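You operate a simulated robot arm through the tools that you are given. There is no shell and no other tool.

The job below is to be done with a simulated robot arm. You get a single attempt, and the scene is never put back.

Task
Pour a cup of tea to about its line and lid it.
Fine: the open cup; stand it on the small tray; put the jug back. Set down upright: steel jug, clear cup.

Only the result counts: the job must be done as asked and must still hold three seconds after the hand-in. Knocking over, shifting, dropping, spilling or breaking anything else fails it. A push-on lid holds only when it is set on centred and level and pressed home; a screw cap is set on level and turned clockwise until tight.

Robot
A 6-joint arm with a fingered hand, fixed in place. Base frame: the origin is on the floor under the middle of its stand, x ahead of it, y to its left, z up; the work surface is at about z = 850. Lengths are in mm, angles in rad, forces in N, time in s.
With the tool pointing down near the work surface it reaches from about 340 to 760 mm from the base axis. Its first joint turns from -2.897 to 2.897 rad. Payload 4 kg.
The tool frame sits at the grasp point between the pads (the TCP): z along the fingers, y along the line on which they close. The tips reach 26 mm beyond it. The gripper opens to 148 mm; its body begins 73 mm behind the TCP. The gripper is a hand of 3 fingers: y runs from the thumb to the fingers, the wrist lies at [0, 0, -239] in the tool frame, and closing takes about 1.5 s.
Orientation is that of the tool frame in the base frame, as a unit quaternion [x, y, z, w]. With the fingers straight down and closing along the base's y, the tool's x points along the base's -x, its y along +y and its z along -z.

Tools
- The arm moves only by the tool send_rows. Its argument "rows" is a list of rows, each a list of 6 numbers: the shift along the base's x, y, z in units of 50 mm (1.0 is 50 mm), then the turn, a rotation vector about the base's x, y, z in units of 8 degrees (1.0 is 8 degrees). In form: [[tx, ty, tz, wx, wy, wz], ...]. A call has 1 to 20 rows; each row shifts and turns the commanded pose from where the row before left it. "jaw" is the closure, from 0 (fully open) to 1 (shut), set as the call begins (left out, the last holds). A call with a number of a shift or a turn outside -1 to 1 is refused whole. Each row takes 0.2 s and may step no farther than 50 mm and 0.15 rad from the row before; otherwise, or with a gripper value out of range, the whole call is refused. Where a pose cannot be reached the arm comes as near as it can. A force on the tool above 50 N (or 10 N above the force at the start of the call, whichever is more), or a blocked arm, ends the call early, and 0.2 s more pass. Each finger travels about 153 mm/s and halts on what it meets, pressing with about 26 N; the grip force reading is that of the motor and also rises with nothing between the fingers. The clock runs only during rows and for 0.2 s after the last one: add rows that do not move to give the fingers time. The reply holds the time, the measured pose of the TCP, the force on the tool along the base axes, the opening and the grip force, in the units named above and with some noise, with the torque about the TCP (base axes, N m) and any sound that the robot's microphone picked up.
- Cameras (640 x 400 px; columns grow to the right, rows downward): "scene" is fixed at [220.5, -500.6, 1440.8]; the picture's right is [0.88, -0.48, 0.00], its down [-0.20, -0.37, -0.91] and it looks along [0.44, 0.80, -0.42] (base axes); focal length 329 px, centre (320, 200). "wrist" rides on the gripper at [68, -39, -90] in the tool frame; the picture's right is [0.50, 0.87, 0.00], its down [-0.66, 0.38, -0.65] and it looks along [-0.57, 0.33, 0.76] (tool axes); focal length 222 px, centre (320, 200). There is no depth. A picture from a camera that has moved, and an enlarged one, comes with that camera's place and axes in the base frame and with its lens.
- capture(camera): a new picture of that camera. It takes no simulated time.
- slide_trunk(by): slides the trunk up (or, below 0, down) by that many mm; the arm rides with it, the base frame stays. It gives what a move gives, with no picture.
- set_fingers(finger1, finger2, thumb_bend): sets how far each is bent, from 0 (flat) to 1 (curled in); at 0.3 the hand is open as for a grip, at 0.7 the pads meet at the TCP. One left out holds its place. A second passes; each finger stops where it meets its share of the squeeze, and holds until it gets a number again. A gripper value or a shape takes the hand back. It gives what a move gives, with no picture; readings hold the bend of each and the force on the fingers (four entries, about 0 where the hand has none), thumb and palm.
- set_grasp(shape): the hand has 3 fingers and takes this shape, open, in about a second: jaw (thumb against the fingers, like two jaws); tri (thumb and two fingers); tip (a fingertip pinch); poke (one finger out to press); point (the index stretched); flat (the hand flat); cup (the hand cupped); fist (a fist). The gripper value then closes the fingers along that shape, each until it touches; the sizes above hold for jaw. It gives what a move gives, with no picture.
- close_up(camera, box): a new picture of the part [left, top, right, bottom] of that camera's present view, enlarged. It takes no simulated time.
- close_job(): hands the job in; it is judged then, once.

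Places have to be worked out from the pictures, the camera data and where the tool is seen. Open the gripper and draw the arm clear of the work before you hand the job in, unless the task says otherwise.

The tools are called after "Call:" as name(argument=value, ...) on one line, values as JSON. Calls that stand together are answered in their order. send_rows: Moves the arm, as the interface text tells. Its arguments: {"type":"object","properties":{"rows":{"type":"array"},"jaw":{"type":"number"}},"required":["rows"]} The other tools are called the same way: slide_trunk (by) moves the trunk up or down; set_grasp (shape) gives the hand a shape; set_fingers (finger1, finger2, thumb_bend) moves the fingers one by one; capture (camera) takes a picture; close_up (camera, box) takes an enlarged picture of a part of a camera's view; close_job () hands the job in.

At the start:

```text
t: 0.0
position: [363.1, 216.1, 1286.1]
tool_rot: [0.0, 1.0, 0.0, 0.0]
contact_force: [-0.7, -0.8, 0.3]
ft_torque: [0.04, -0.02, -0.02]
grip_width: 147.9
grasp_force: 0.1
shape: jaw
bend: [0.3, 0.3, 0.3]
finger forces: [0.1, 0.0, 0.0, 0.1, 0.0, 0.1]
trunk travel left (down, up): [-525.0, 65.0]
```

scene: 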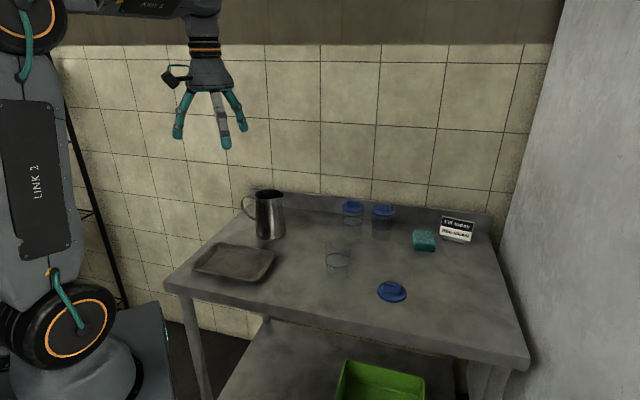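
wrist: 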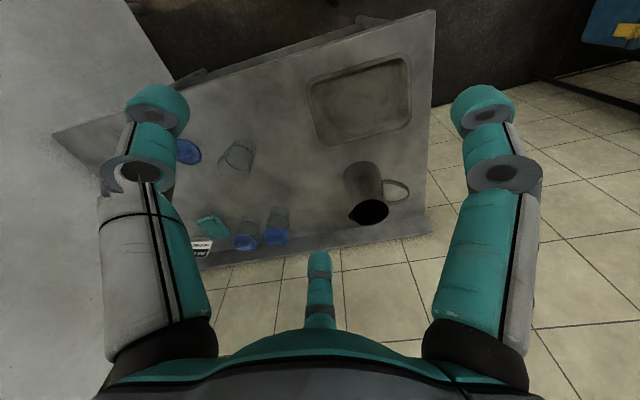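

I begin by looking closer at the table: the jug, open cup, lidded cups, lid, tray and sign.

Call:
close_up(camera="scene", box=[230, 170, 390, 270])

Call:
close_up(camera="scene", box=[310, 190, 500, 310])

Call:
close_up(camera="scene", box=[160, 180, 320, 300])

Call:
close_up(camera="scene", box=[400, 200, 500, 260])

Call:
close_up(camera="wrist", box=[160, 40, 440, 270])

```text
4.00 times, centred on (310, 220) of scene
camera zoom: at [220.5, -500.6, 1440.8], right [0.88, -0.48, 0.0], down [-0.2, -0.37, -0.91], along [0.44, 0.8, -0.42], focal length 1318 px, centre (360, 120)
```

zoom: 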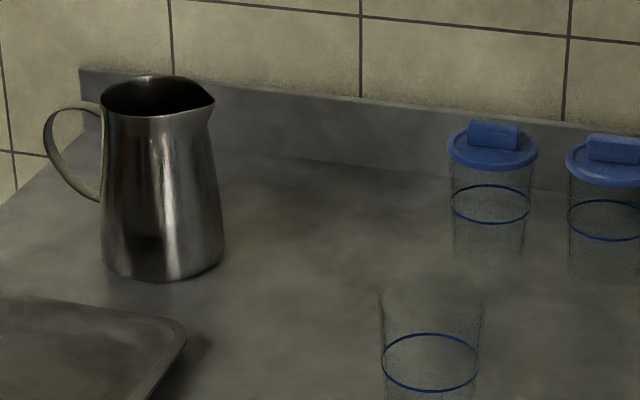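

```text
3.33 times, centred on (405, 250) of scene
camera zoom: at [220.5, -500.6, 1440.8], right [0.88, -0.48, 0.0], down [-0.2, -0.37, -0.91], along [0.44, 0.8, -0.42], focal length 1098 px, centre (37, 33)
```

zoom: 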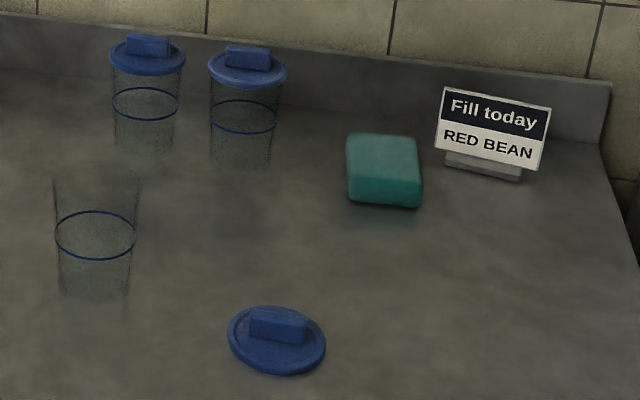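

```text
3.33 times, centred on (240, 240) of scene
camera zoom: at [220.5, -500.6, 1440.8], right [0.88, -0.48, 0.0], down [-0.2, -0.37, -0.91], along [0.44, 0.8, -0.42], focal length 1098 px, centre (587, 67)
```

zoom: 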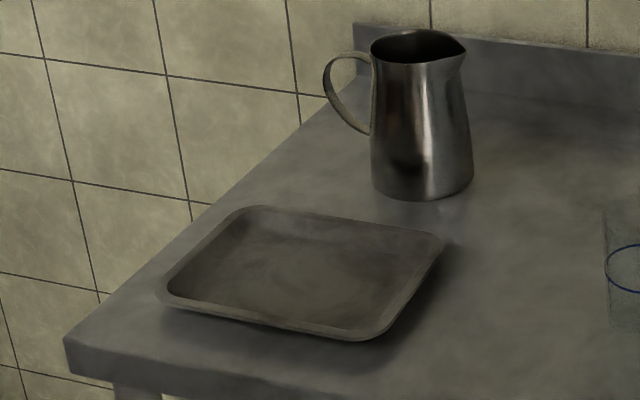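

```text
6.40 times, centred on (450, 230) of scene
camera zoom: at [220.5, -500.6, 1440.8], right [0.88, -0.48, 0.0], down [-0.2, -0.37, -0.91], along [0.44, 0.8, -0.42], focal length 2108 px, centre (-512, 8)
```

zoom: 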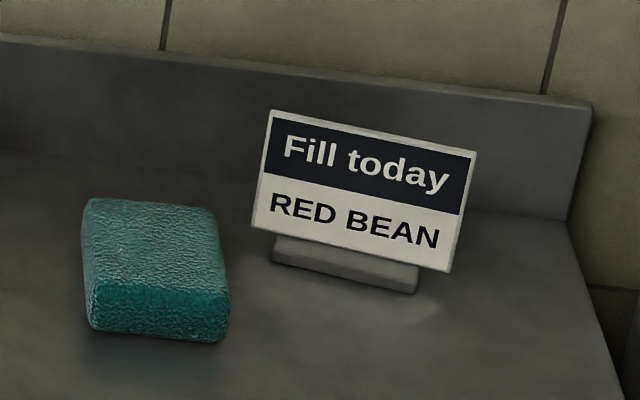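

```text
1.74 times, centred on (300, 155) of wrist
camera zoom: at [295.3, 178.0, 1376.5], right [-0.5, 0.87, 0.0], down [0.66, 0.38, 0.65], along [0.57, 0.33, -0.76], focal length 386 px, centre (355, 278)
```

zoom: 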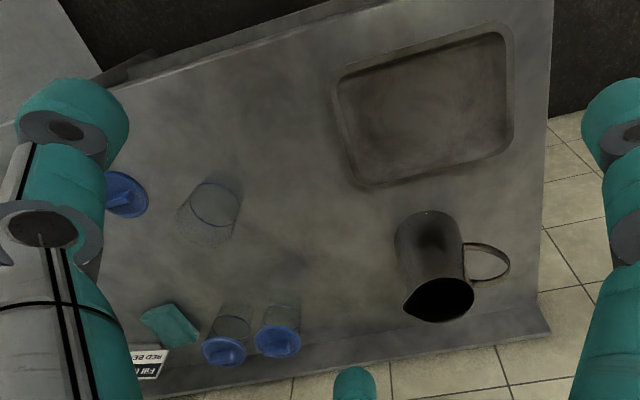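

The jug stands near (548, 448), with its handle at about azimuth 135° and its spout opposite. The open cup is near (629, 143), the loose lid near (717, 9) and the tray near (396, 346). Next I check the hand's finger layout.

Call:
close_up(camera="scene", box=[150, 30, 278, 160])

Call:
close_up(camera="wrist", box=[320, 140, 430, 240])

Call:
close_up(camera="wrist", box=[160, 120, 320, 270])

```text
3.08 times, centred on (214, 95) of scene
camera zoom: at [220.5, -500.6, 1440.8], right [0.88, -0.48, 0.0], down [-0.2, -0.37, -0.91], along [0.44, 0.8, -0.42], focal length 1014 px, centre (646, 523)
```

zoom: 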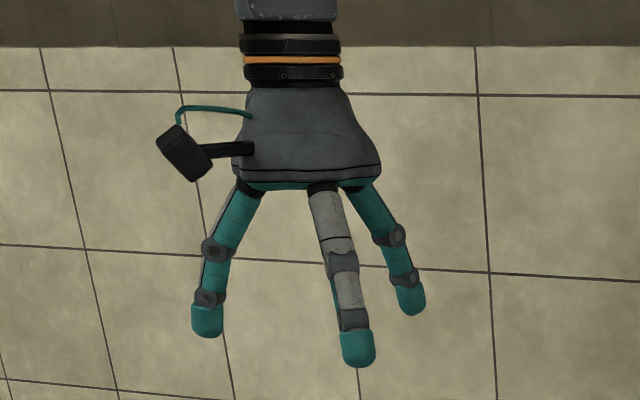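

```text
4.00 times, centred on (375, 190) of wrist
camera zoom: at [295.3, 178.0, 1376.5], right [-0.5, 0.87, 0.0], down [0.66, 0.38, 0.65], along [0.57, 0.33, -0.76], focal length 888 px, centre (100, 240)
```

zoom: 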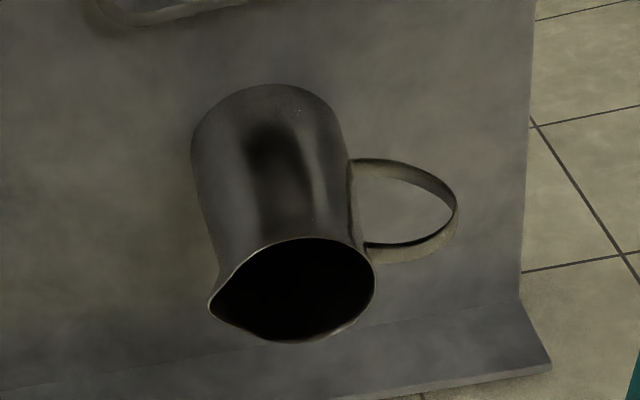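

```text
2.67 times, centred on (240, 195) of wrist
camera zoom: at [295.3, 178.0, 1376.5], right [-0.5, 0.87, 0.0], down [0.66, 0.38, 0.65], along [0.57, 0.33, -0.76], focal length 592 px, centre (533, 213)
```

zoom: 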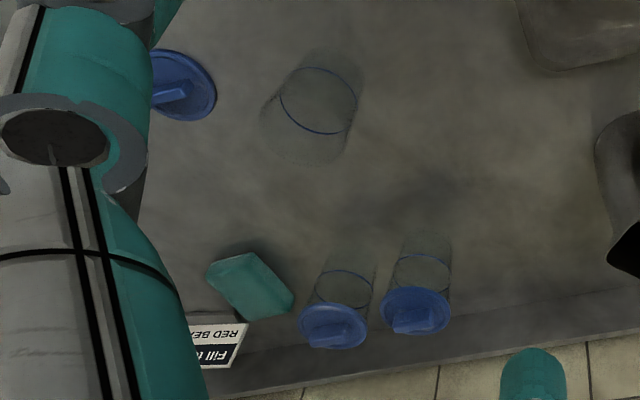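

The hand is three-fingered and splayed: the thumb is on tool -y, with two fingers at ±x on the +y side. I close it halfway in free space to see how the fingers converge.

Call:
send_rows(rows=[[0, 0, 0, 0, 0, 0], [0, 0, 0, 0, 0, 0], [0, 0, 0, 0, 0, 0], [0, 0, 0, 0, 0, 0], [0, 0, 0, 0, 0, 0]], jaw=0.5)

Call:
close_up(camera="scene", box=[150, 30, 278, 160])

Call:
capture(camera="wrist")

Call:
set_grasp(shape="tri")

Call:
close_up(camera="scene", box=[150, 30, 278, 160])

Call:
set_grasp(shape="tip")

Call:
close_up(camera="scene", box=[150, 30, 278, 160])

Call:
set_grasp(shape="cup")

Call:
close_up(camera="scene", box=[150, 30, 278, 160])

Call:
set_grasp(shape="flat")

Call:
close_up(camera="scene", box=[150, 30, 278, 160])

Call:
set_grasp(shape="fist")

Call:
close_up(camera="scene", box=[150, 30, 278, 160])

```text
t: 1.2
position: [363.0, 216.7, 1286.8]
tool_rot: [0.0, 1.0, 0.0, -0.001]
contact_force: [-0.2, 0.7, -0.1]
ft_torque: [0.03, 0.02, -0.01]
grip_width: 74.6
grasp_force: 0.1
shape: jaw
bend: [0.36, 0.36, 0.7]
finger forces: [0.0, 0.1, 0.0, 0.0, 0.0, 0.0]
trunk travel left (down, up): [-525.0, 65.0]
```

```text
3.08 times, centred on (214, 95) of scene
camera zoom: at [220.5, -500.6, 1440.8], right [0.88, -0.48, 0.0], down [-0.2, -0.37, -0.91], along [0.44, 0.8, -0.42], focal length 1014 px, centre (646, 523)
```

zoom: 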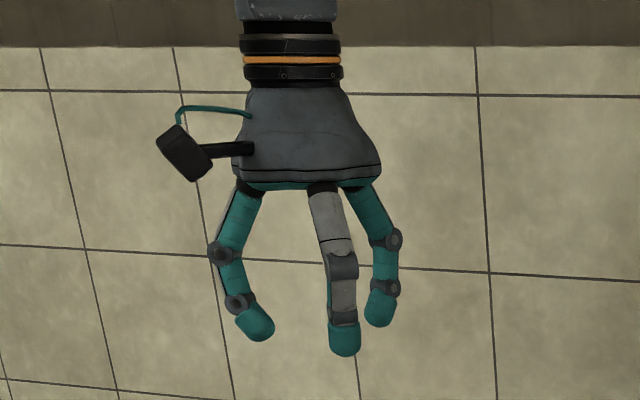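

```text
taken
camera wrist: at [295.3, 178.0, 1376.5], right [-0.5, 0.87, 0.0], down [0.66, 0.38, 0.65], along [0.57, 0.33, -0.76], focal length 222 px, centre (320, 200)
```

wrist: 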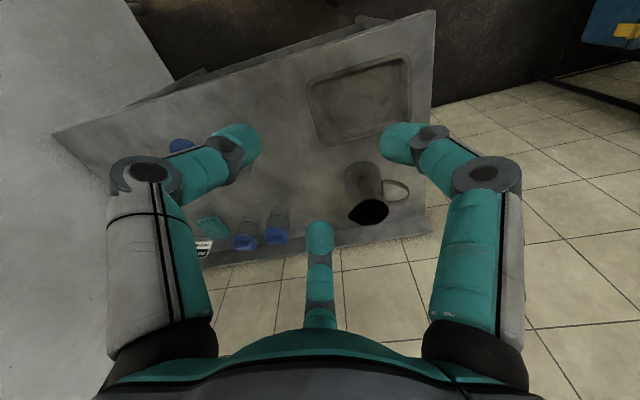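

```text
t: 2.1
position: [363.4, 216.1, 1286.3]
tool_rot: [0.0, 1.0, 0.0, 0.0]
contact_force: [0.8, -0.9, 0.3]
ft_torque: [-0.03, 0.02, 0.01]
grip_width: 147.9
grasp_force: 0.0
shape: tri
bend: [0.3, 0.3, 0.3]
finger forces: [0.0, 0.1, 0.0, 0.0, 0.0, 0.0]
trunk travel left (down, up): [-525.0, 65.0]
```

```text
3.08 times, centred on (214, 95) of scene
camera zoom: at [220.5, -500.6, 1440.8], right [0.88, -0.48, 0.0], down [-0.2, -0.37, -0.91], along [0.44, 0.8, -0.42], focal length 1014 px, centre (646, 523)
```

zoom: 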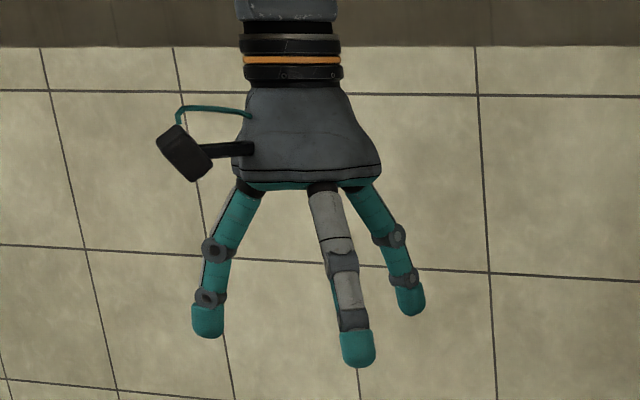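

```text
t: 3.0
position: [362.9, 216.8, 1287.0]
tool_rot: [0.0, 1.0, 0.0, 0.0]
contact_force: [0.1, 0.2, -0.4]
ft_torque: [0.0, 0.03, 0.01]
grip_width: 147.7
grasp_force: 0.1
shape: tip
bend: [0.3, 0.3, 0.3]
finger forces: [0.1, 0.0, 0.1, 0.0, 0.0, 0.0]
trunk travel left (down, up): [-525.0, 65.0]
```

```text
3.08 times, centred on (214, 95) of scene
camera zoom: at [220.5, -500.6, 1440.8], right [0.88, -0.48, 0.0], down [-0.2, -0.37, -0.91], along [0.44, 0.8, -0.42], focal length 1014 px, centre (646, 523)
```

zoom: 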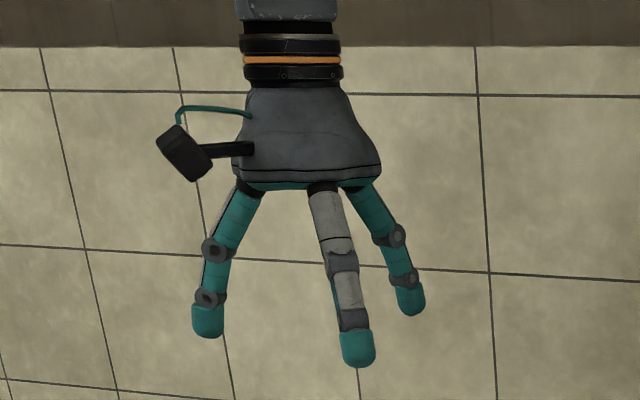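

```text
t: 3.9
position: [362.6, 216.2, 1287.1]
tool_rot: [0.001, 1.0, -0.001, 0.0]
contact_force: [0.1, 0.1, 0.3]
ft_torque: [0.03, 0.0, -0.03]
grip_width: 59.8
grasp_force: 0.0
shape: cup
bend: [0.7, 0.7, 0.4]
finger forces: [0.1, 0.0, 0.1, 0.0, 0.0, 0.1]
trunk travel left (down, up): [-525.0, 65.0]
```

```text
3.08 times, centred on (214, 95) of scene
camera zoom: at [220.5, -500.6, 1440.8], right [0.88, -0.48, 0.0], down [-0.2, -0.37, -0.91], along [0.44, 0.8, -0.42], focal length 1014 px, centre (646, 523)
```

zoom: 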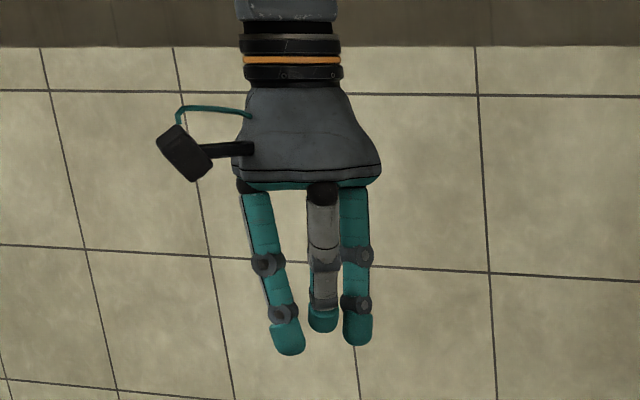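

```text
t: 4.8
position: [363.4, 215.7, 1287.8]
tool_rot: [0.0, 1.0, 0.0, 0.0]
contact_force: [-0.6, 1.2, 0.0]
ft_torque: [0.03, 0.01, 0.01]
grip_width: 0.2
grasp_force: 0.1
shape: flat
bend: [0.7, 0.7, 0.56]
finger forces: [0.1, 0.0, 0.0, 0.0, 0.0, 0.0]
trunk travel left (down, up): [-525.0, 65.0]
```

```text
3.08 times, centred on (214, 95) of scene
camera zoom: at [220.5, -500.6, 1440.8], right [0.88, -0.48, 0.0], down [-0.2, -0.37, -0.91], along [0.44, 0.8, -0.42], focal length 1014 px, centre (646, 523)
```

zoom: 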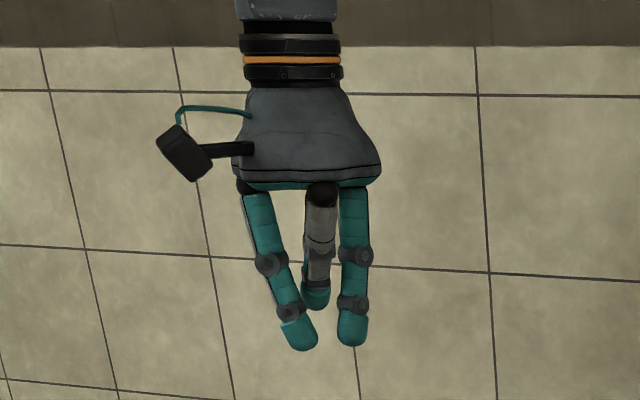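

```text
t: 5.7
position: [363.1, 215.0, 1286.2]
tool_rot: [-0.001, 1.0, 0.0, 0.0]
contact_force: [0.2, 0.0, -0.1]
ft_torque: [0.04, -0.01, 0.0]
grip_width: 0.0
grasp_force: 0.1
shape: fist
bend: [0.83, 0.93, 1.0]
finger forces: [0.0, 0.1, 0.1, 0.0, 0.0, 0.1]
trunk travel left (down, up): [-525.0, 65.0]
```

```text
3.08 times, centred on (214, 95) of scene
camera zoom: at [220.5, -500.6, 1440.8], right [0.88, -0.48, 0.0], down [-0.2, -0.37, -0.91], along [0.44, 0.8, -0.42], focal length 1014 px, centre (646, 523)
```

zoom: 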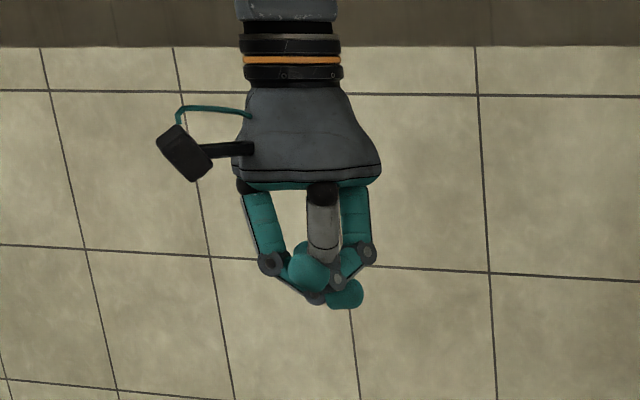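

All three digits curl radially toward the tool axis, about 120° apart. I return to 'tri', reopen, and test its closing.

Call:
set_grasp(shape="tri")

Call:
send_rows(rows=[[0, 0, 0, 0, 0, 0], [0, 0, 0, 0, 0, 0], [0, 0, 0, 0, 0, 0], [0, 0, 0, 0, 0, 0], [0, 0, 0, 0, 0, 0]], jaw=0.4)

Call:
close_up(camera="scene", box=[150, 30, 278, 160])

Call:
capture(camera="wrist")

Call:
send_rows(rows=[[0, 0, 0, 0, 0, 0], [0, 0, 0, 0, 0, 0], [0, 0, 0, 0, 0, 0], [0, 0, 0, 0, 0, 0], [0, 0, 0, 0, 0, 0], [0, 0, 0, 0, 0, 0], [0, 0, 0, 0, 0, 0]], jaw=1.0)

Call:
close_up(camera="scene", box=[150, 30, 278, 160])

Call:
capture(camera="wrist")

```text
t: 6.6
position: [363.0, 216.2, 1286.6]
tool_rot: [0.001, 1.0, 0.0, 0.0]
contact_force: [-0.1, 1.0, 0.2]
ft_torque: [0.03, -0.03, 0.01]
grip_width: 148.0
grasp_force: 0.0
shape: tri
bend: [0.3, 0.3, 0.3]
finger forces: [0.1, 0.1, 0.0, 0.1, 0.0, 0.0]
trunk travel left (down, up): [-525.0, 65.0]
```

```text
t: 7.8
position: [363.1, 216.4, 1287.1]
tool_rot: [0.0, 1.0, 0.0, 0.0]
contact_force: [1.2, 0.7, -1.2]
ft_torque: [-0.03, 0.0, 0.01]
grip_width: 89.3
grasp_force: 0.1
shape: tri
bend: [0.32, 0.32, 0.7]
finger forces: [0.0, 0.0, 0.1, 0.0, 0.0, 0.0]
trunk travel left (down, up): [-525.0, 65.0]
```

```text
3.08 times, centred on (214, 95) of scene
camera zoom: at [220.5, -500.6, 1440.8], right [0.88, -0.48, 0.0], down [-0.2, -0.37, -0.91], along [0.44, 0.8, -0.42], focal length 1014 px, centre (646, 523)
```

zoom: 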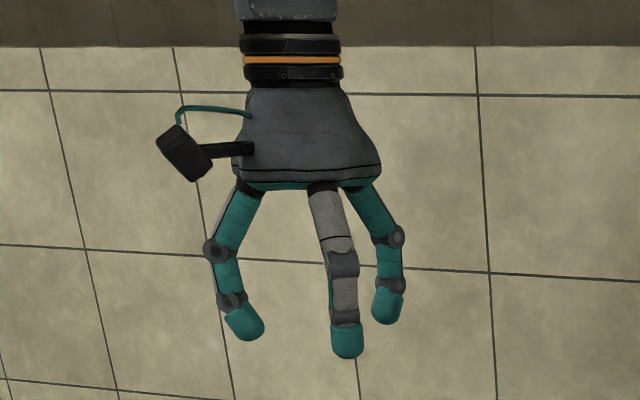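

```text
taken
camera wrist: at [295.3, 178.0, 1376.5], right [-0.5, 0.87, 0.0], down [0.66, 0.38, 0.65], along [0.57, 0.33, -0.76], focal length 222 px, centre (320, 200)
```

wrist: 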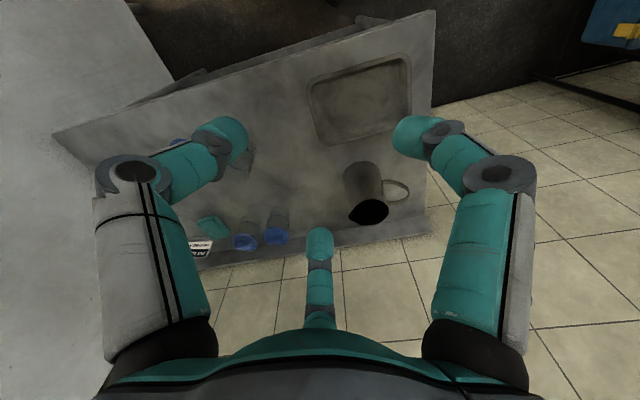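

```text
t: 9.4
position: [364.1, 216.1, 1287.4]
tool_rot: [0.0, 1.0, 0.0, 0.0]
contact_force: [0.6, 0.4, -0.1]
ft_torque: [0.0, -0.03, -0.02]
grip_width: 0.0
grasp_force: 25.4
shape: tri
bend: [0.7, 0.7, 0.7]
finger forces: [0.0, 0.0, 0.0, 0.1, 0.0, 0.0]
trunk travel left (down, up): [-525.0, 65.0]
```

```text
3.08 times, centred on (214, 95) of scene
camera zoom: at [220.5, -500.6, 1440.8], right [0.88, -0.48, 0.0], down [-0.2, -0.37, -0.91], along [0.44, 0.8, -0.42], focal length 1014 px, centre (646, 523)
```

zoom: 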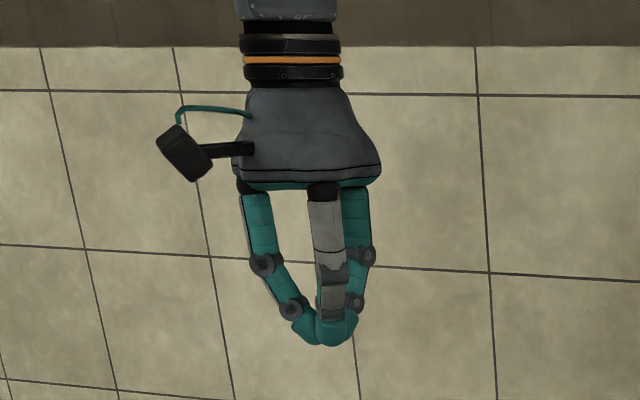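

```text
taken
camera wrist: at [295.3, 178.0, 1376.5], right [-0.5, 0.87, 0.0], down [0.66, 0.38, 0.65], along [0.57, 0.33, -0.76], focal length 222 px, centre (320, 200)
```

wrist: 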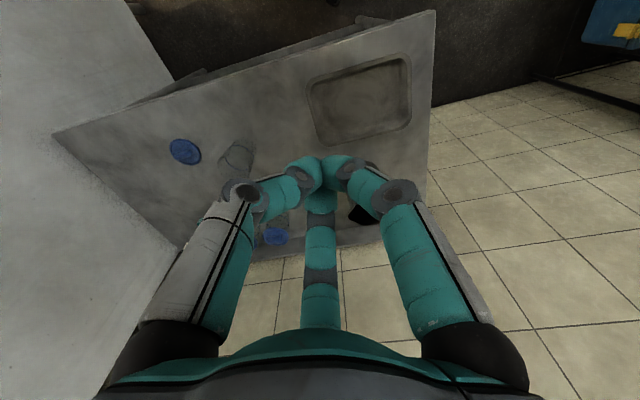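

The 'tri' close is symmetric and radial, so I'll grip the jug from above with three fingers, with the handle between two of them. First I test the yaw range in free space with the hand open.

Call:
send_rows(rows=[[0, 0, 0, 0, 0, 1], [0, 0, 0, 0, 0, 1], [0, 0, 0, 0, 0, 1], [0, 0, 0, 0, 0, 1], [0, 0, 0, 0, 0, 1], [0, 0, 0, 0, 0, 1], [0, 0, 0, 0, 0, 1], [0, 0, 0, 0, 0, 1], [0, 0, 0, 0, 0, 1], [0, 0, 0, 0, 0, 1], [0, 0, 0, 0, 0, 1], [0, 0, 0, 0, 0, 1]], jaw=0.0)

```text
t: 12.0
position: [325.4, 251.6, 1247.5]
tool_rot: [0.74, -0.672, 0.004, -0.003]
contact_force: [-0.1, 0.0, 0.1]
ft_torque: [0.01, -0.01, -0.01]
grip_width: 148.0
grasp_force: 0.0
shape: tri
bend: [0.3, 0.3, 0.3]
finger forces: [0.0, 0.0, 0.1, 0.0, 0.1, 0.1]
out of reach, approached as far as the arm can: row 11, 12
trunk travel left (down, up): [-525.0, 65.0]
```

The yaw limit is about +82° from the start pose. I go back and test the other direction.

Call:
send_rows(rows=[[0, 0, 0, 0, 0, -1], [0, 0, 0, 0, 0, -1], [0, 0, 0, 0, 0, -1], [0, 0, 0, 0, 0, -1], [0, 0, 0, 0, 0, -1], [0, 0, 0, 0, 0, -1], [0, 0, 0, 0, 0, -1], [0, 0, 0, 0, 0, -1], [0, 0, 0, 0, 0, -1], [0, 0, 0, 0, 0, -1], [0, 0, 0, 0, 0, -1], [0, 0, 0, 0, 0, -1], [0, 0, 0, 0, 0, -1], [0, 0, 0, 0, 0, -1], [0, 0, 0, 0, 0, -1], [0, 0, 0, 0, 0, -1], [0, 0, 0, 0, 0, -1], [0, 0, 0, 0, 0, -1], [0, 0, 0, 0, 0, -1], [0, 0, 0, 0, 0, -1]])

Call:
send_rows(rows=[[0, 0, 0, 0, 0, -1], [0, 0, 0, 0, 0, -1], [0, 0, 0, 0, 0, -1], [0, 0, 0, 0, 0, -1], [0, 0, 0, 0, 0, -1], [0, 0, 0, 0, 0, -1], [0, 0, 0, 0, 0, -1], [0, 0, 0, 0, 0, -1], [0, 0, 0, 0, 0, -1], [0, 0, 0, 0, 0, -1], [0, 0, 0, 0, 0, -1], [0, 0, 0, 0, 0, -1], [0, 0, 0, 0, 0, -1], [0, 0, 0, 0, 0, -1], [0, 0, 0, 0, 0, -1], [0, 0, 0, 0, 0, -1]])

```text
t: 16.2
position: [326.0, 253.4, 1248.1]
tool_rot: [0.53, 0.848, 0.001, 0.0]
contact_force: [-0.8, 0.0, -0.4]
ft_torque: [0.01, -0.01, 0.01]
grip_width: 147.7
grasp_force: 0.1
shape: tri
bend: [0.3, 0.3, 0.3]
finger forces: [0.0, 0.0, 0.0, 0.1, 0.0, 0.0]
trunk travel left (down, up): [-525.0, 65.0]
```

```text
t: 19.6
position: [326.7, 250.5, 1247.8]
tool_rot: [0.994, -0.106, 0.0, 0.0]
contact_force: [-0.3, -0.6, 0.4]
ft_torque: [0.0, 0.01, 0.0]
grip_width: 147.7
grasp_force: 0.1
shape: tri
bend: [0.3, 0.3, 0.3]
finger forces: [0.1, 0.1, 0.0, 0.0, 0.0, 0.0]
trunk travel left (down, up): [-525.0, 65.0]
```

There's plenty of range in the other direction. Before gripping I do an empty dry run of the pour pose: TCP around (702, 117), tool tilted outward toward azimuth -20°.

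Call:
send_rows(rows=[[0.834, -0.296, -0.2, 0, 0, -1], [0.834, -0.296, -0.2, 0, 0, 0], [0.834, -0.296, -0.2, 0, 0, 0], [0.834, -0.296, -0.2, 0, 0, 0], [0.834, -0.296, -0.2, 0, 0, 0], [0.834, -0.296, -0.2, 0, 0, 0], [0.834, -0.296, -0.2, 0, 0, 0], [0.834, -0.296, -0.2, 0, 0, 0], [0.834, -0.296, -0.2, 0, 0, 0]])

```text
t: 21.6
position: [685.4, 127.4, 1158.8]
tool_rot: [0.985, -0.174, 0.003, -0.002]
contact_force: [-1.1, -0.1, 0.4]
ft_torque: [0.0, -0.09, 0.01]
grip_width: 147.7
grasp_force: 0.2
shape: tri
bend: [0.3, 0.3, 0.3]
finger forces: [0.0, 0.0, 0.0, 0.1, 0.0, 0.1]
out of reach, approached as far as the arm can: row 9
trunk travel left (down, up): [-525.0, 65.0]
```

At this trunk height the straight-down reach runs out near 697 mm, as expected. Now I tilt 64° about the axis (-0.342, -0.94, 0) to test the pour orientation.

Call:
send_rows(rows=[[0, 0, 0, -0.342, -0.94, 0], [0, 0, 0, -0.342, -0.94, 0], [0, 0, 0, -0.342, -0.94, 0], [0, 0, 0, -0.342, -0.94, 0], [0.1, -0.05, -0.4, -0.342, -0.94, 0], [0.1, -0.05, -0.4, -0.342, -0.94, 0], [0.1, -0.05, -0.4, -0.342, -0.94, 0], [0.1, -0.05, -0.4, -0.342, -0.94, 0]])

Call:
capture(camera="scene")

Call:
capture(camera="wrist")

```text
t: 23.4
position: [687.5, 127.4, 1159.0]
tool_rot: [0.984, -0.175, 0.002, -0.003]
contact_force: [0.6, 0.2, 0.5]
ft_torque: [-0.03, -0.02, 0.0]
grip_width: 148.1
grasp_force: 0.1
shape: tri
bend: [0.3, 0.3, 0.3]
finger forces: [0.0, 0.1, 0.0, 0.0, 0.1, 0.1]
out of reach, approached as far as the arm can: row 1, 2, 3, 4, 5, 6, 7, 8
trunk travel left (down, up): [-525.0, 65.0]
```

```text
taken
```

scene: 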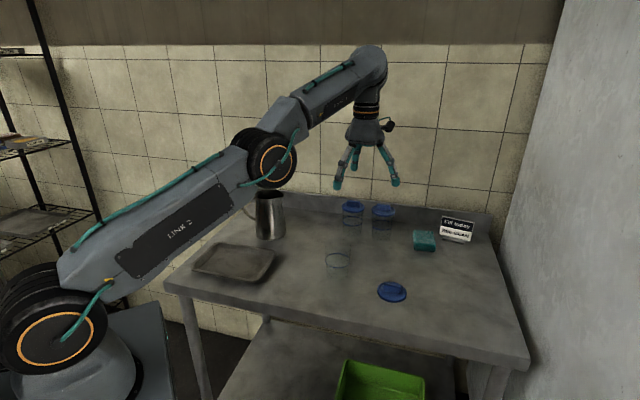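

```text
taken
camera wrist: at [764.1, 141.7, 1248.4], right [0.17, -0.99, 0.0], down [-0.75, -0.13, 0.65], along [-0.64, -0.11, -0.76], focal length 222 px, centre (320, 200)
```

wrist: 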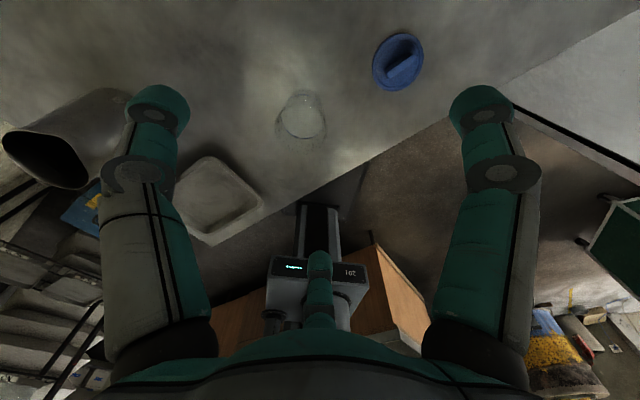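

The rows were refused as out of reach, possibly because the command sat at the very edge. I pull back inward and retry the tilt there.

Call:
send_rows(rows=[[-0.9, 0, 0, 0, 0, 0], [-0.9, 0, 0, 0, 0, 0], [0, 0, 0, 0, 0, 0]])

Call:
send_rows(rows=[[0, 0, 0, -0.342, -0.94, 0], [0, 0, 0, -0.342, -0.94, 0], [0, 0, 0, -0.342, -0.94, 0], [0, 0, 0, -0.342, -0.94, 0]])

```text
t: 24.2
position: [686.3, 128.0, 1157.7]
tool_rot: [0.985, -0.174, 0.002, -0.003]
contact_force: [0.0, 1.2, 0.6]
ft_torque: [-0.03, 0.0, -0.02]
grip_width: 147.9
grasp_force: 0.1
shape: tri
bend: [0.3, 0.3, 0.3]
finger forces: [0.1, 0.0, 0.1, 0.0, 0.0, 0.1]
out of reach, approached as far as the arm can: row 1, 2
trunk travel left (down, up): [-525.0, 65.0]
```

```text
t: 25.2
position: [687.2, 127.4, 1157.9]
tool_rot: [0.985, -0.174, 0.002, -0.002]
contact_force: [-0.1, 0.4, -0.7]
ft_torque: [0.02, 0.0, -0.02]
grip_width: 148.2
grasp_force: 0.2
shape: tri
bend: [0.3, 0.3, 0.3]
finger forces: [0.0, 0.0, 0.1, 0.1, 0.1, 0.0]
out of reach, approached as far as the arm can: row 1, 2, 3, 4
trunk travel left (down, up): [-525.0, 65.0]
```

The arm seems stuck at a near-singular stretch. I try a move in another direction, upward and back toward the base along the radius.

Call:
send_rows(rows=[[-0.2, -0.04, -0.1, 0, 0, 0], [-0.2, -0.04, -0.1, 0, 0, 0], [-0.2, -0.04, -0.1, 0, 0, 0]])

```text
t: 26.0
position: [687.5, 127.5, 1158.7]
tool_rot: [0.985, -0.175, 0.001, -0.003]
contact_force: [0.4, -0.3, 0.7]
ft_torque: [-0.05, 0.02, 0.0]
grip_width: 147.9
grasp_force: 0.1
shape: tri
bend: [0.3, 0.3, 0.3]
finger forces: [0.0, 0.1, 0.1, 0.0, 0.0, 0.1]
out of reach, approached as far as the arm can: row 1, 2, 3
trunk travel left (down, up): [-525.0, 65.0]
```

Call:
send_rows(rows=[[0, 0, 0, 0, 0, 1], [0, 0, 0, 0, 0, 1], [-0.3, 0, 0, 0, 0, 1]])

Call:
send_rows(rows=[[0, 0, 0.5, 0, 0, 0], [0, 0, 0.5, 0, 0, 0]])

```text
t: 26.8
position: [672.1, 128.3, 1156.6]
tool_rot: [0.999, 0.034, 0.001, -0.003]
contact_force: [0.1, 0.4, 0.0]
ft_torque: [-0.02, 0.06, 0.01]
grip_width: 148.2
grasp_force: 0.1
shape: tri
bend: [0.3, 0.3, 0.3]
finger forces: [0.1, 0.0, 0.1, 0.0, 0.0, 0.0]
trunk travel left (down, up): [-525.0, 65.0]
```

```text
t: 27.4
position: [672.2, 128.2, 1189.6]
tool_rot: [0.999, 0.034, 0.002, -0.003]
contact_force: [-1.5, 0.4, 0.5]
ft_torque: [0.02, -0.05, 0.0]
grip_width: 147.9
grasp_force: 0.1
shape: tri
bend: [0.3, 0.3, 0.3]
finger forces: [0.0, 0.0, 0.0, 0.0, 0.0, 0.0]
out of reach, approached as far as the arm can: row 2
trunk travel left (down, up): [-525.0, 65.0]
```

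The yaw turn freed it, so it was a wrist-roll limit. I move inward and down, then try the outward tilt from this yaw.

Call:
send_rows(rows=[[-0.8, -0.1, -0.8, 0, 0, 0], [-0.8, -0.1, -0.8, 0, 0, 0]])

Call:
send_rows(rows=[[0, 0, 0, -0.342, -0.94, 0], [0, 0, 0, -0.342, -0.94, 0], [0, 0, 0, -0.342, -0.94, 0], [0, 0, 0, -0.342, -0.94, 0]])

```text
refused: row 1 steps farther than a row can; nothing moved
```

```text
t: 28.4
position: [672.0, 127.1, 1189.4]
tool_rot: [0.96, 0.032, 0.258, 0.101]
contact_force: [-0.1, -1.1, -0.4]
ft_torque: [-0.01, 0.01, -0.02]
grip_width: 148.1
grasp_force: 0.1
shape: tri
bend: [0.3, 0.3, 0.3]
finger forces: [0.0, 0.0, 0.0, 0.0, 0.1, 0.0]
trunk travel left (down, up): [-525.0, 65.0]
```

The tilt works from this yaw. I continue to about 80° and lower the TCP to the pouring height.

Call:
send_rows(rows=[[0, 0, 0, -0.342, -0.94, 0], [0, 0, 0, -0.342, -0.94, 0], [0, 0, 0, -0.342, -0.94, 0], [0, 0, 0, -0.342, -0.94, 0], [0, 0, 0, -0.342, -0.94, 0], [0, 0, 0, -0.342, -0.94, 0]])

Call:
send_rows(rows=[[0.3, -0.1, -0.7, 0, 0, 0], [0.3, -0.1, -0.7, 0, 0, 0], [0, 0, -0.8, 0, 0, 0]])

Call:
capture(camera="scene")

Call:
capture(camera="wrist")

```text
t: 29.8
position: [695.7, 160.0, 1251.3]
tool_rot: [0.77, 0.027, 0.588, 0.246]
contact_force: [0.0, -0.1, 1.2]
ft_torque: [0.0, -0.01, -0.01]
grip_width: 147.9
grasp_force: 0.0
shape: tri
bend: [0.3, 0.3, 0.3]
finger forces: [0.1, 0.0, 0.1, 0.0, 0.0, 0.0]
out of reach, approached as far as the arm can: row 5, 6
trunk travel left (down, up): [-525.0, 65.0]
```

```text
t: 30.6
position: [760.4, 193.3, 1205.0]
tool_rot: [0.768, 0.027, 0.591, 0.244]
contact_force: [-0.5, 0.5, 0.6]
ft_torque: [0.0, 0.0, -0.01]
grip_width: 147.8
grasp_force: 0.2
shape: tri
bend: [0.3, 0.3, 0.3]
finger forces: [0.0, 0.0, 0.0, 0.0, 0.0, 0.1]
out of reach, approached as far as the arm can: row 1, 2, 3
trunk travel left (down, up): [-525.0, 65.0]
```

```text
taken
```

scene: 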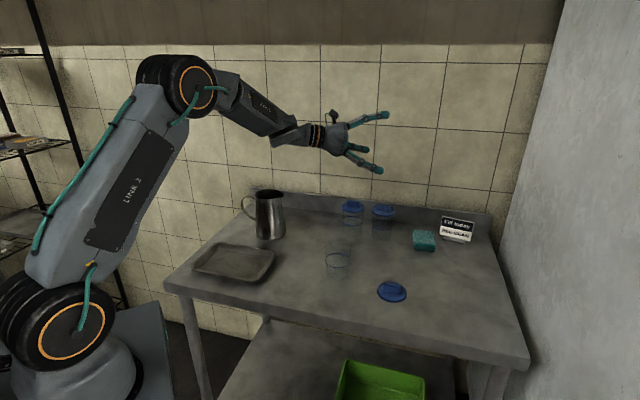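

```text
taken
camera wrist: at [707.8, 282.3, 1264.7], right [-0.06, -0.6, 0.8], down [-0.89, -0.33, -0.31], along [0.45, -0.73, -0.51], focal length 222 px, centre (320, 200)
```

wrist: 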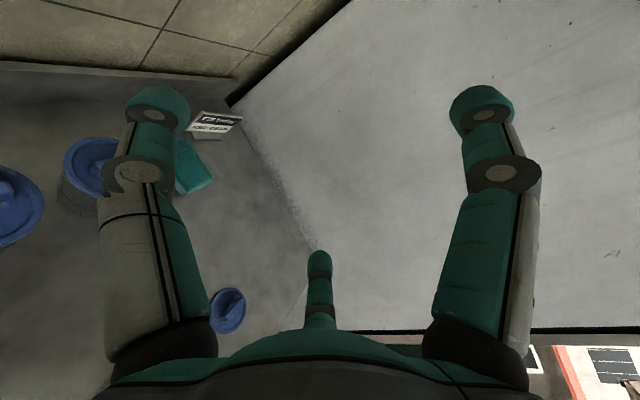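

The tilt tops out around 70° because the forearm comes down from a high elbow. Lowering the trunk should flatten the forearm, so I retract over open space first and then slide the trunk down.

Call:
send_rows(rows=[[-0.9, -0.3, 0.2, 0, 0, 0], [-0.9, -0.3, 0.2, 0, 0, 0], [-0.9, -0.3, 0.2, 0.342, 0.94, 0], [-0.9, -0.3, 0.2, 0.342, 0.94, 0], [-0.9, -0.3, 0.2, 0.342, 0.94, 0], [-0.9, -0.3, 0.2, 0, 0, 0]])

Call:
slide_trunk(by=-150)

Call:
capture(camera="scene")

```text
t: 32.0
position: [500.0, 122.6, 1298.1]
tool_rot: [0.882, 0.03, 0.436, 0.174]
contact_force: [0.4, 0.2, -0.8]
ft_torque: [-0.02, 0.03, 0.04]
grip_width: 147.7
grasp_force: 0.1
shape: tri
bend: [0.3, 0.3, 0.3]
finger forces: [0.1, 0.1, 0.0, 0.0, 0.0, 0.0]
out of reach, approached as far as the arm can: row 1, 2
trunk travel left (down, up): [-525.0, 65.0]
```

```text
t: 33.8
position: [502.0, 124.3, 1147.7]
tool_rot: [0.883, 0.03, 0.436, 0.174]
contact_force: [-0.4, -0.9, -0.2]
ft_torque: [-0.01, -0.03, -0.01]
grip_width: 147.8
grasp_force: 0.0
shape: tri
bend: [0.3, 0.3, 0.3]
finger forces: [0.0, 0.0, 0.0, 0.0, 0.1, 0.0]
trunk travel left (down, up): [-375.0, 215.0]
```

```text
taken
```

scene: 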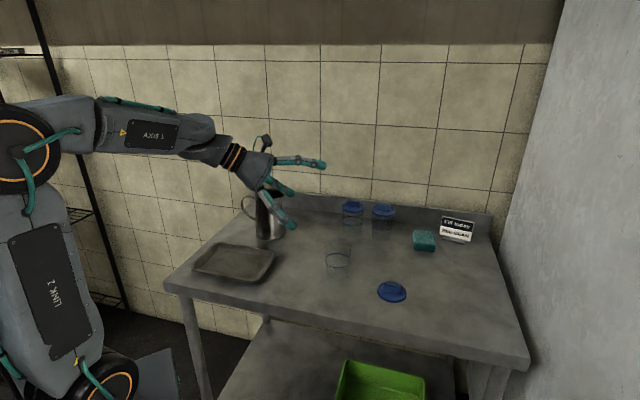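

With the trunk 150 mm lower the forearm is nearly level. I retry the pour pose: out to about (690, 115) and tilt further.

Call:
send_rows(rows=[[0.9, 0, 0, 0, 0, 0], [0.9, 0, 0, 0, 0, 0], [0.9, -0.1, 0, 0, 0, 0], [0.9, -0.1, -0.2, 0, 0, 0], [0, 0, 0, -0.342, -0.94, 0], [0, 0, 0, -0.342, -0.94, 0], [0, 0, 0, -0.342, -0.94, 0], [0, 0, 0, -0.342, -0.94, 0]])

Call:
capture(camera="scene")

```text
t: 35.5
position: [688.8, 137.5, 1172.3]
tool_rot: [0.723, 0.026, 0.638, 0.264]
contact_force: [-0.2, 0.1, 0.6]
ft_torque: [0.04, 0.03, 0.03]
grip_width: 148.0
grasp_force: 0.1
shape: tri
bend: [0.3, 0.3, 0.3]
finger forces: [0.0, 0.1, 0.0, 0.0, 0.0, 0.1]
out of reach, approached as far as the arm can: row 7, 8
trunk travel left (down, up): [-375.0, 215.0]
```

```text
taken
```

scene: 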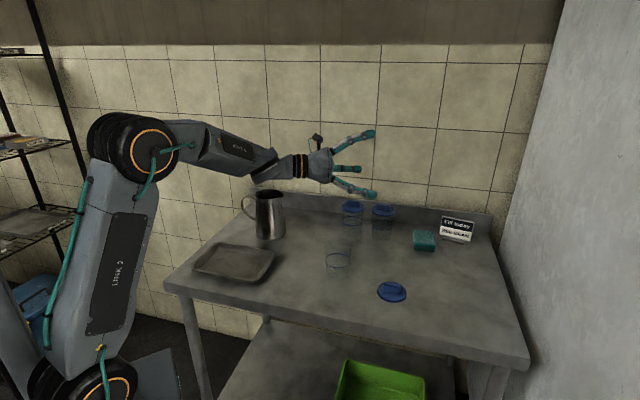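

The dry run shows the tilt limit is set by the forearm slope: about 72° at trunk -150, and more if the trunk goes lower. Now I untilt, retract, and prepare for the jug grip with the tool straight down.

Call:
send_rows(rows=[[-0.435, 0.115, 0.1, 0.349, 0.936, 0], [-0.435, 0.115, 0.1, 0.349, 0.936, 0], [-0.435, 0.115, 0.1, 0.349, 0.936, 0], [-0.435, 0.115, 0.1, 0.349, 0.936, 0], [-0.435, 0.115, 0.1, 0.349, 0.936, 0], [-0.435, 0.115, 0.1, 0.349, 0.936, 0], [-0.435, 0.115, 0.1, 0.349, 0.936, 0], [-0.435, 0.115, 0.1, 0.349, 0.936, 0], [-0.435, 0.115, 0.1, 0.349, 0.936, 0], [-0.435, 0.115, 0.1, 0.349, 0.936, 0], [-0.435, 0.115, 0.1, 0.32, 0.858, 0]])

Call:
slide_trunk(by=120)

Call:
send_rows(rows=[[0, 0, 0, 0, 0, 1], [0, 0, 0, 0, 0, 1], [0, 0, 0, 0, 0, 1], [0, 0, 0, 0, 0, 1], [0, 0, 0, 0, 0, 1], [0, 0, 0, 0, 0, 1], [0, 0, 0, 0, 0, 1], [0, 0, 0, 0, 0, 1], [0, 0, 0, 0, 0, 1], [0, 0, 0, 0, 0, 1], [0, 0, 0, 0, 0, 1], [0, 0, 0, 0, 0, 1], [0, 0, 0, 0, 0, 1], [0, 0, 0, 0, 0, 1], [0, 0, 0, 0, 0, 1], [0, 0, 0, 0, 0, 1]])

```text
t: 38.0
position: [446.0, 200.6, 1228.1]
tool_rot: [1.0, 0.03, 0.008, -0.005]
contact_force: [0.2, 0.2, 0.4]
ft_torque: [0.03, 0.02, 0.03]
grip_width: 148.0
grasp_force: 0.0
shape: tri
bend: [0.3, 0.3, 0.3]
finger forces: [0.0, 0.0, 0.0, 0.1, 0.0, 0.1]
trunk travel left (down, up): [-375.0, 215.0]
```

```text
t: 39.5
position: [447.2, 201.6, 1347.9]
tool_rot: [0.999, 0.031, 0.009, -0.002]
contact_force: [-0.6, 0.7, -0.5]
ft_torque: [0.0, 0.03, -0.01]
grip_width: 147.9
grasp_force: 0.0
shape: tri
bend: [0.3, 0.3, 0.3]
finger forces: [0.0, 0.1, 0.0, 0.0, 0.1, 0.1]
trunk travel left (down, up): [-495.0, 95.0]
```

```text
t: 42.9
position: [446.2, 200.3, 1348.9]
tool_rot: [0.41, 0.912, 0.001, -0.009]
contact_force: [0.2, -0.6, 0.4]
ft_torque: [-0.01, -0.02, 0.0]
grip_width: 148.0
grasp_force: 0.1
shape: tri
bend: [0.3, 0.3, 0.3]
finger forces: [0.1, 0.1, 0.0, 0.0, 0.1, 0.0]
trunk travel left (down, up): [-495.0, 95.0]
```

I continue the yaw to the planned grip orientation (thumb at azimuth ~286°) while moving toward the jug for a better look.

Call:
send_rows(rows=[[0.06, 0.46, -0.3, 0, 0, 1], [0.06, 0.46, -0.3, 0, 0, 1], [0.06, 0.46, -0.3, 0, 0, 1], [0.06, 0.46, -0.3, 0, 0, 1], [0.06, 0.46, -0.3, 0, 0, 1], [0.06, 0.46, -0.3, 0, 0, 1], [0.06, 0.46, -0.3, 0, 0, 1], [0.06, 0.46, -0.3, 0, 0, 1]])

Call:
capture(camera="wrist")

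Call:
capture(camera="scene")

```text
t: 44.6
position: [470.7, 386.1, 1231.2]
tool_rot: [-0.135, 0.991, -0.004, -0.008]
contact_force: [0.0, 0.0, -0.3]
ft_torque: [0.01, 0.02, -0.01]
grip_width: 147.8
grasp_force: 0.0
shape: tri
bend: [0.3, 0.3, 0.3]
finger forces: [0.0, 0.0, 0.0, 0.1, 0.0, 0.0]
trunk travel left (down, up): [-495.0, 95.0]
```

```text
taken
camera wrist: at [417.5, 332.0, 1321.5], right [-0.71, 0.7, 0.0], down [0.54, 0.55, 0.64], along [0.45, 0.46, -0.77], focal length 222 px, centre (320, 200)
```

wrist: 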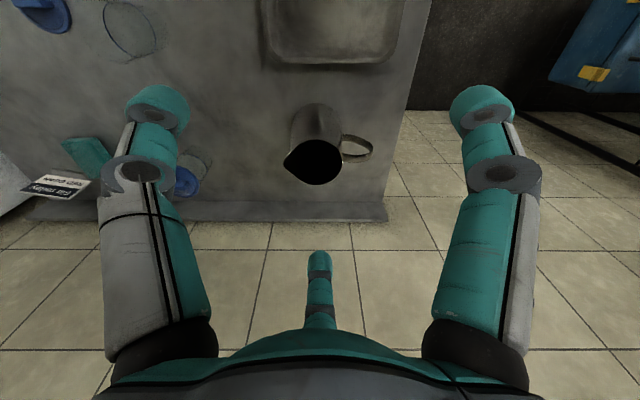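

```text
taken
```

scene: 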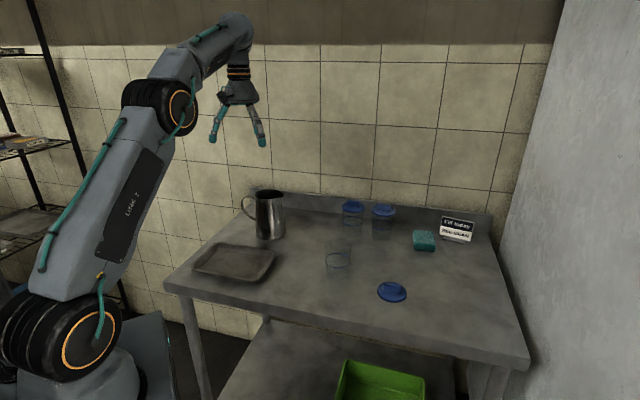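

Call:
close_up(camera="wrist", box=[265, 85, 393, 205])

Call:
close_up(camera="scene", box=[225, 175, 305, 250])

```text
3.33 times, centred on (329, 145) of wrist
camera zoom: at [417.5, 332.0, 1321.5], right [-0.71, 0.7, 0.0], down [0.54, 0.55, 0.64], along [0.45, 0.46, -0.77], focal length 740 px, centre (290, 383)
```

zoom: 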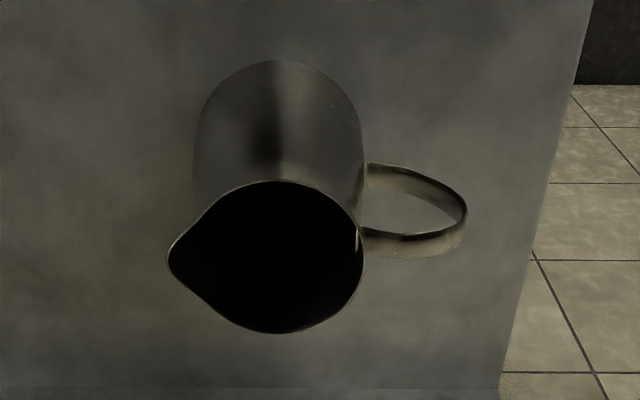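

```text
5.33 times, centred on (265, 212) of scene
camera zoom: at [220.5, -500.6, 1440.8], right [0.88, -0.48, 0.0], down [-0.2, -0.37, -0.91], along [0.44, 0.8, -0.42], focal length 1757 px, centre (613, 133)
```

zoom: 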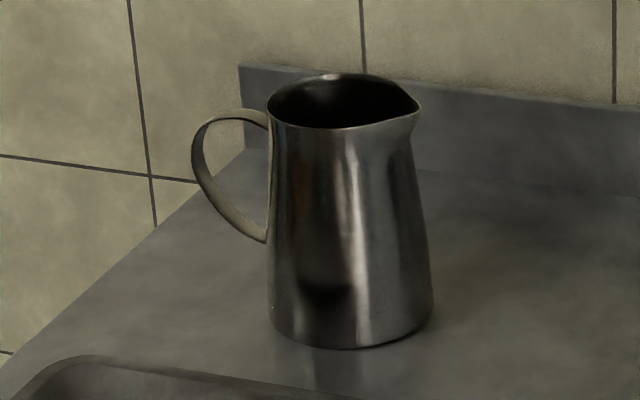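

Triangulating both views puts the jug axis at about (551, 461), the rim at z≈1003, the handle at azimuth ≈135° and the spout at ≈-45°. My thumb is at 285°, about 30° clear of both. I move above the jug and take out the small tilt error.

Call:
send_rows(rows=[[0.4, 0.375, -0.5, 0.072, -0.107, 0], [0.4, 0.375, -0.5, 0, 0, 0], [0.4, 0.375, -0.5, 0, 0, 0], [0.4, 0.375, -0.5, 0, 0, 0], [0, 0, 0, 0, 0, 0]])

Call:
capture(camera="wrist")

Call:
close_up(camera="scene", box=[200, 80, 360, 260])

```text
t: 45.9
position: [500.5, 472.3, 1113.8]
tool_rot: [-0.135, 0.991, 0.0, -0.001]
contact_force: [0.2, 0.2, -0.3]
ft_torque: [-0.02, 0.0, -0.01]
grip_width: 148.2
grasp_force: 0.0
shape: tri
bend: [0.3, 0.3, 0.3]
finger forces: [0.0, 0.0, 0.0, 0.0, 0.0, 0.0]
out of reach, approached as far as the arm can: row 2, 3, 4
trunk travel left (down, up): [-495.0, 95.0]
```

```text
taken
camera wrist: at [445.9, 418.4, 1204.1], right [-0.71, 0.7, 0.0], down [0.53, 0.54, 0.65], along [0.46, 0.47, -0.76], focal length 222 px, centre (320, 200)
```

wrist: 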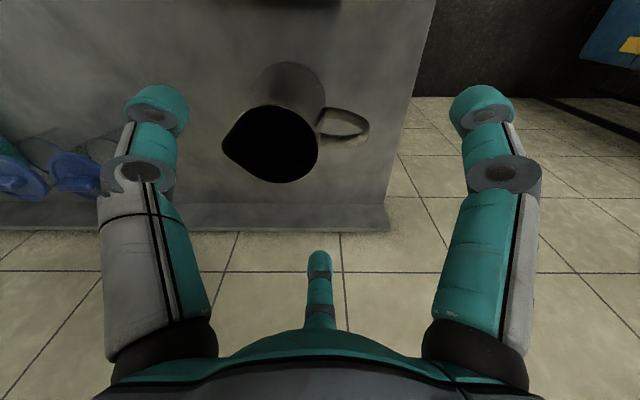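

```text
2.22 times, centred on (280, 170) of scene
camera zoom: at [220.5, -500.6, 1440.8], right [0.88, -0.48, 0.0], down [-0.2, -0.37, -0.91], along [0.44, 0.8, -0.42], focal length 732 px, centre (409, 267)
```

zoom: 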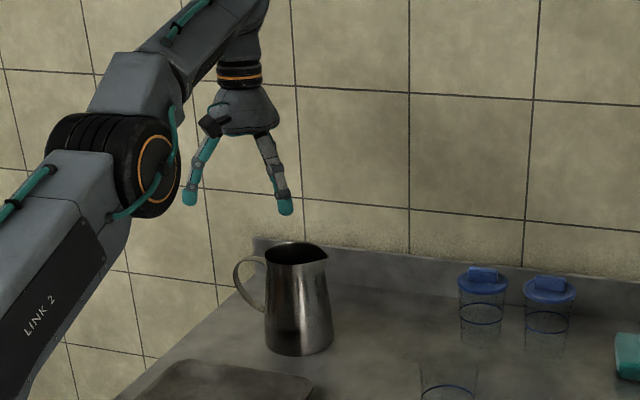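

The straight-down reach is limited while the shoulder is low, because the forearm slopes up too much. I raise the trunk fully and then approach again from slightly lower relative height.

Call:
slide_trunk(by=94)

Call:
send_rows(rows=[[0, 0, -0.9, 0, 0, 0], [0.33, -0.08, -0.6, 0, 0, 0], [0.34, -0.08, -0.2, 0, 0, 0], [0.34, -0.08, 0, 0, 0, 0], [0, 0, 0, 0, 0, 0]])

Call:
capture(camera="wrist")

```text
t: 47.1
position: [501.0, 473.0, 1209.5]
tool_rot: [-0.134, 0.991, 0.001, 0.0]
contact_force: [0.9, -0.1, 0.2]
ft_torque: [0.0, 0.04, 0.01]
grip_width: 148.1
grasp_force: 0.1
shape: tri
bend: [0.3, 0.3, 0.3]
finger forces: [0.0, 0.0, 0.0, 0.1, 0.0, 0.0]
trunk travel left (down, up): [-589.0, 1.0]
```

```text
t: 48.3
position: [550.5, 460.5, 1124.2]
tool_rot: [-0.133, 0.991, 0.001, 0.001]
contact_force: [-0.1, -0.4, -0.2]
ft_torque: [-0.03, 0.0, 0.0]
grip_width: 148.2
grasp_force: 0.0
shape: tri
bend: [0.3, 0.3, 0.3]
finger forces: [0.0, 0.1, 0.0, 0.0, 0.0, 0.0]
trunk travel left (down, up): [-589.0, 1.0]
```

```text
taken
camera wrist: at [496.1, 406.5, 1213.1], right [-0.71, 0.7, 0.0], down [0.53, 0.54, 0.65], along [0.46, 0.47, -0.76], focal length 222 px, centre (320, 200)
```

wrist: 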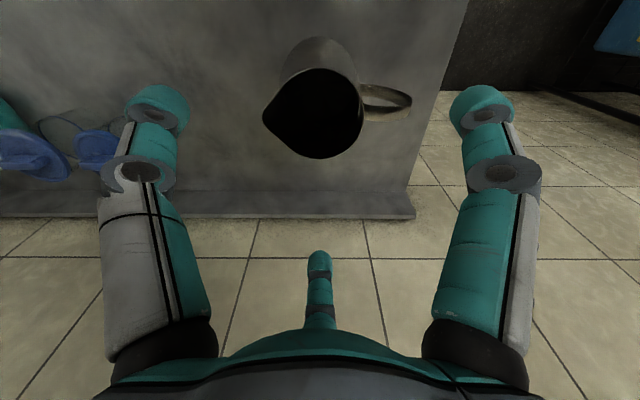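

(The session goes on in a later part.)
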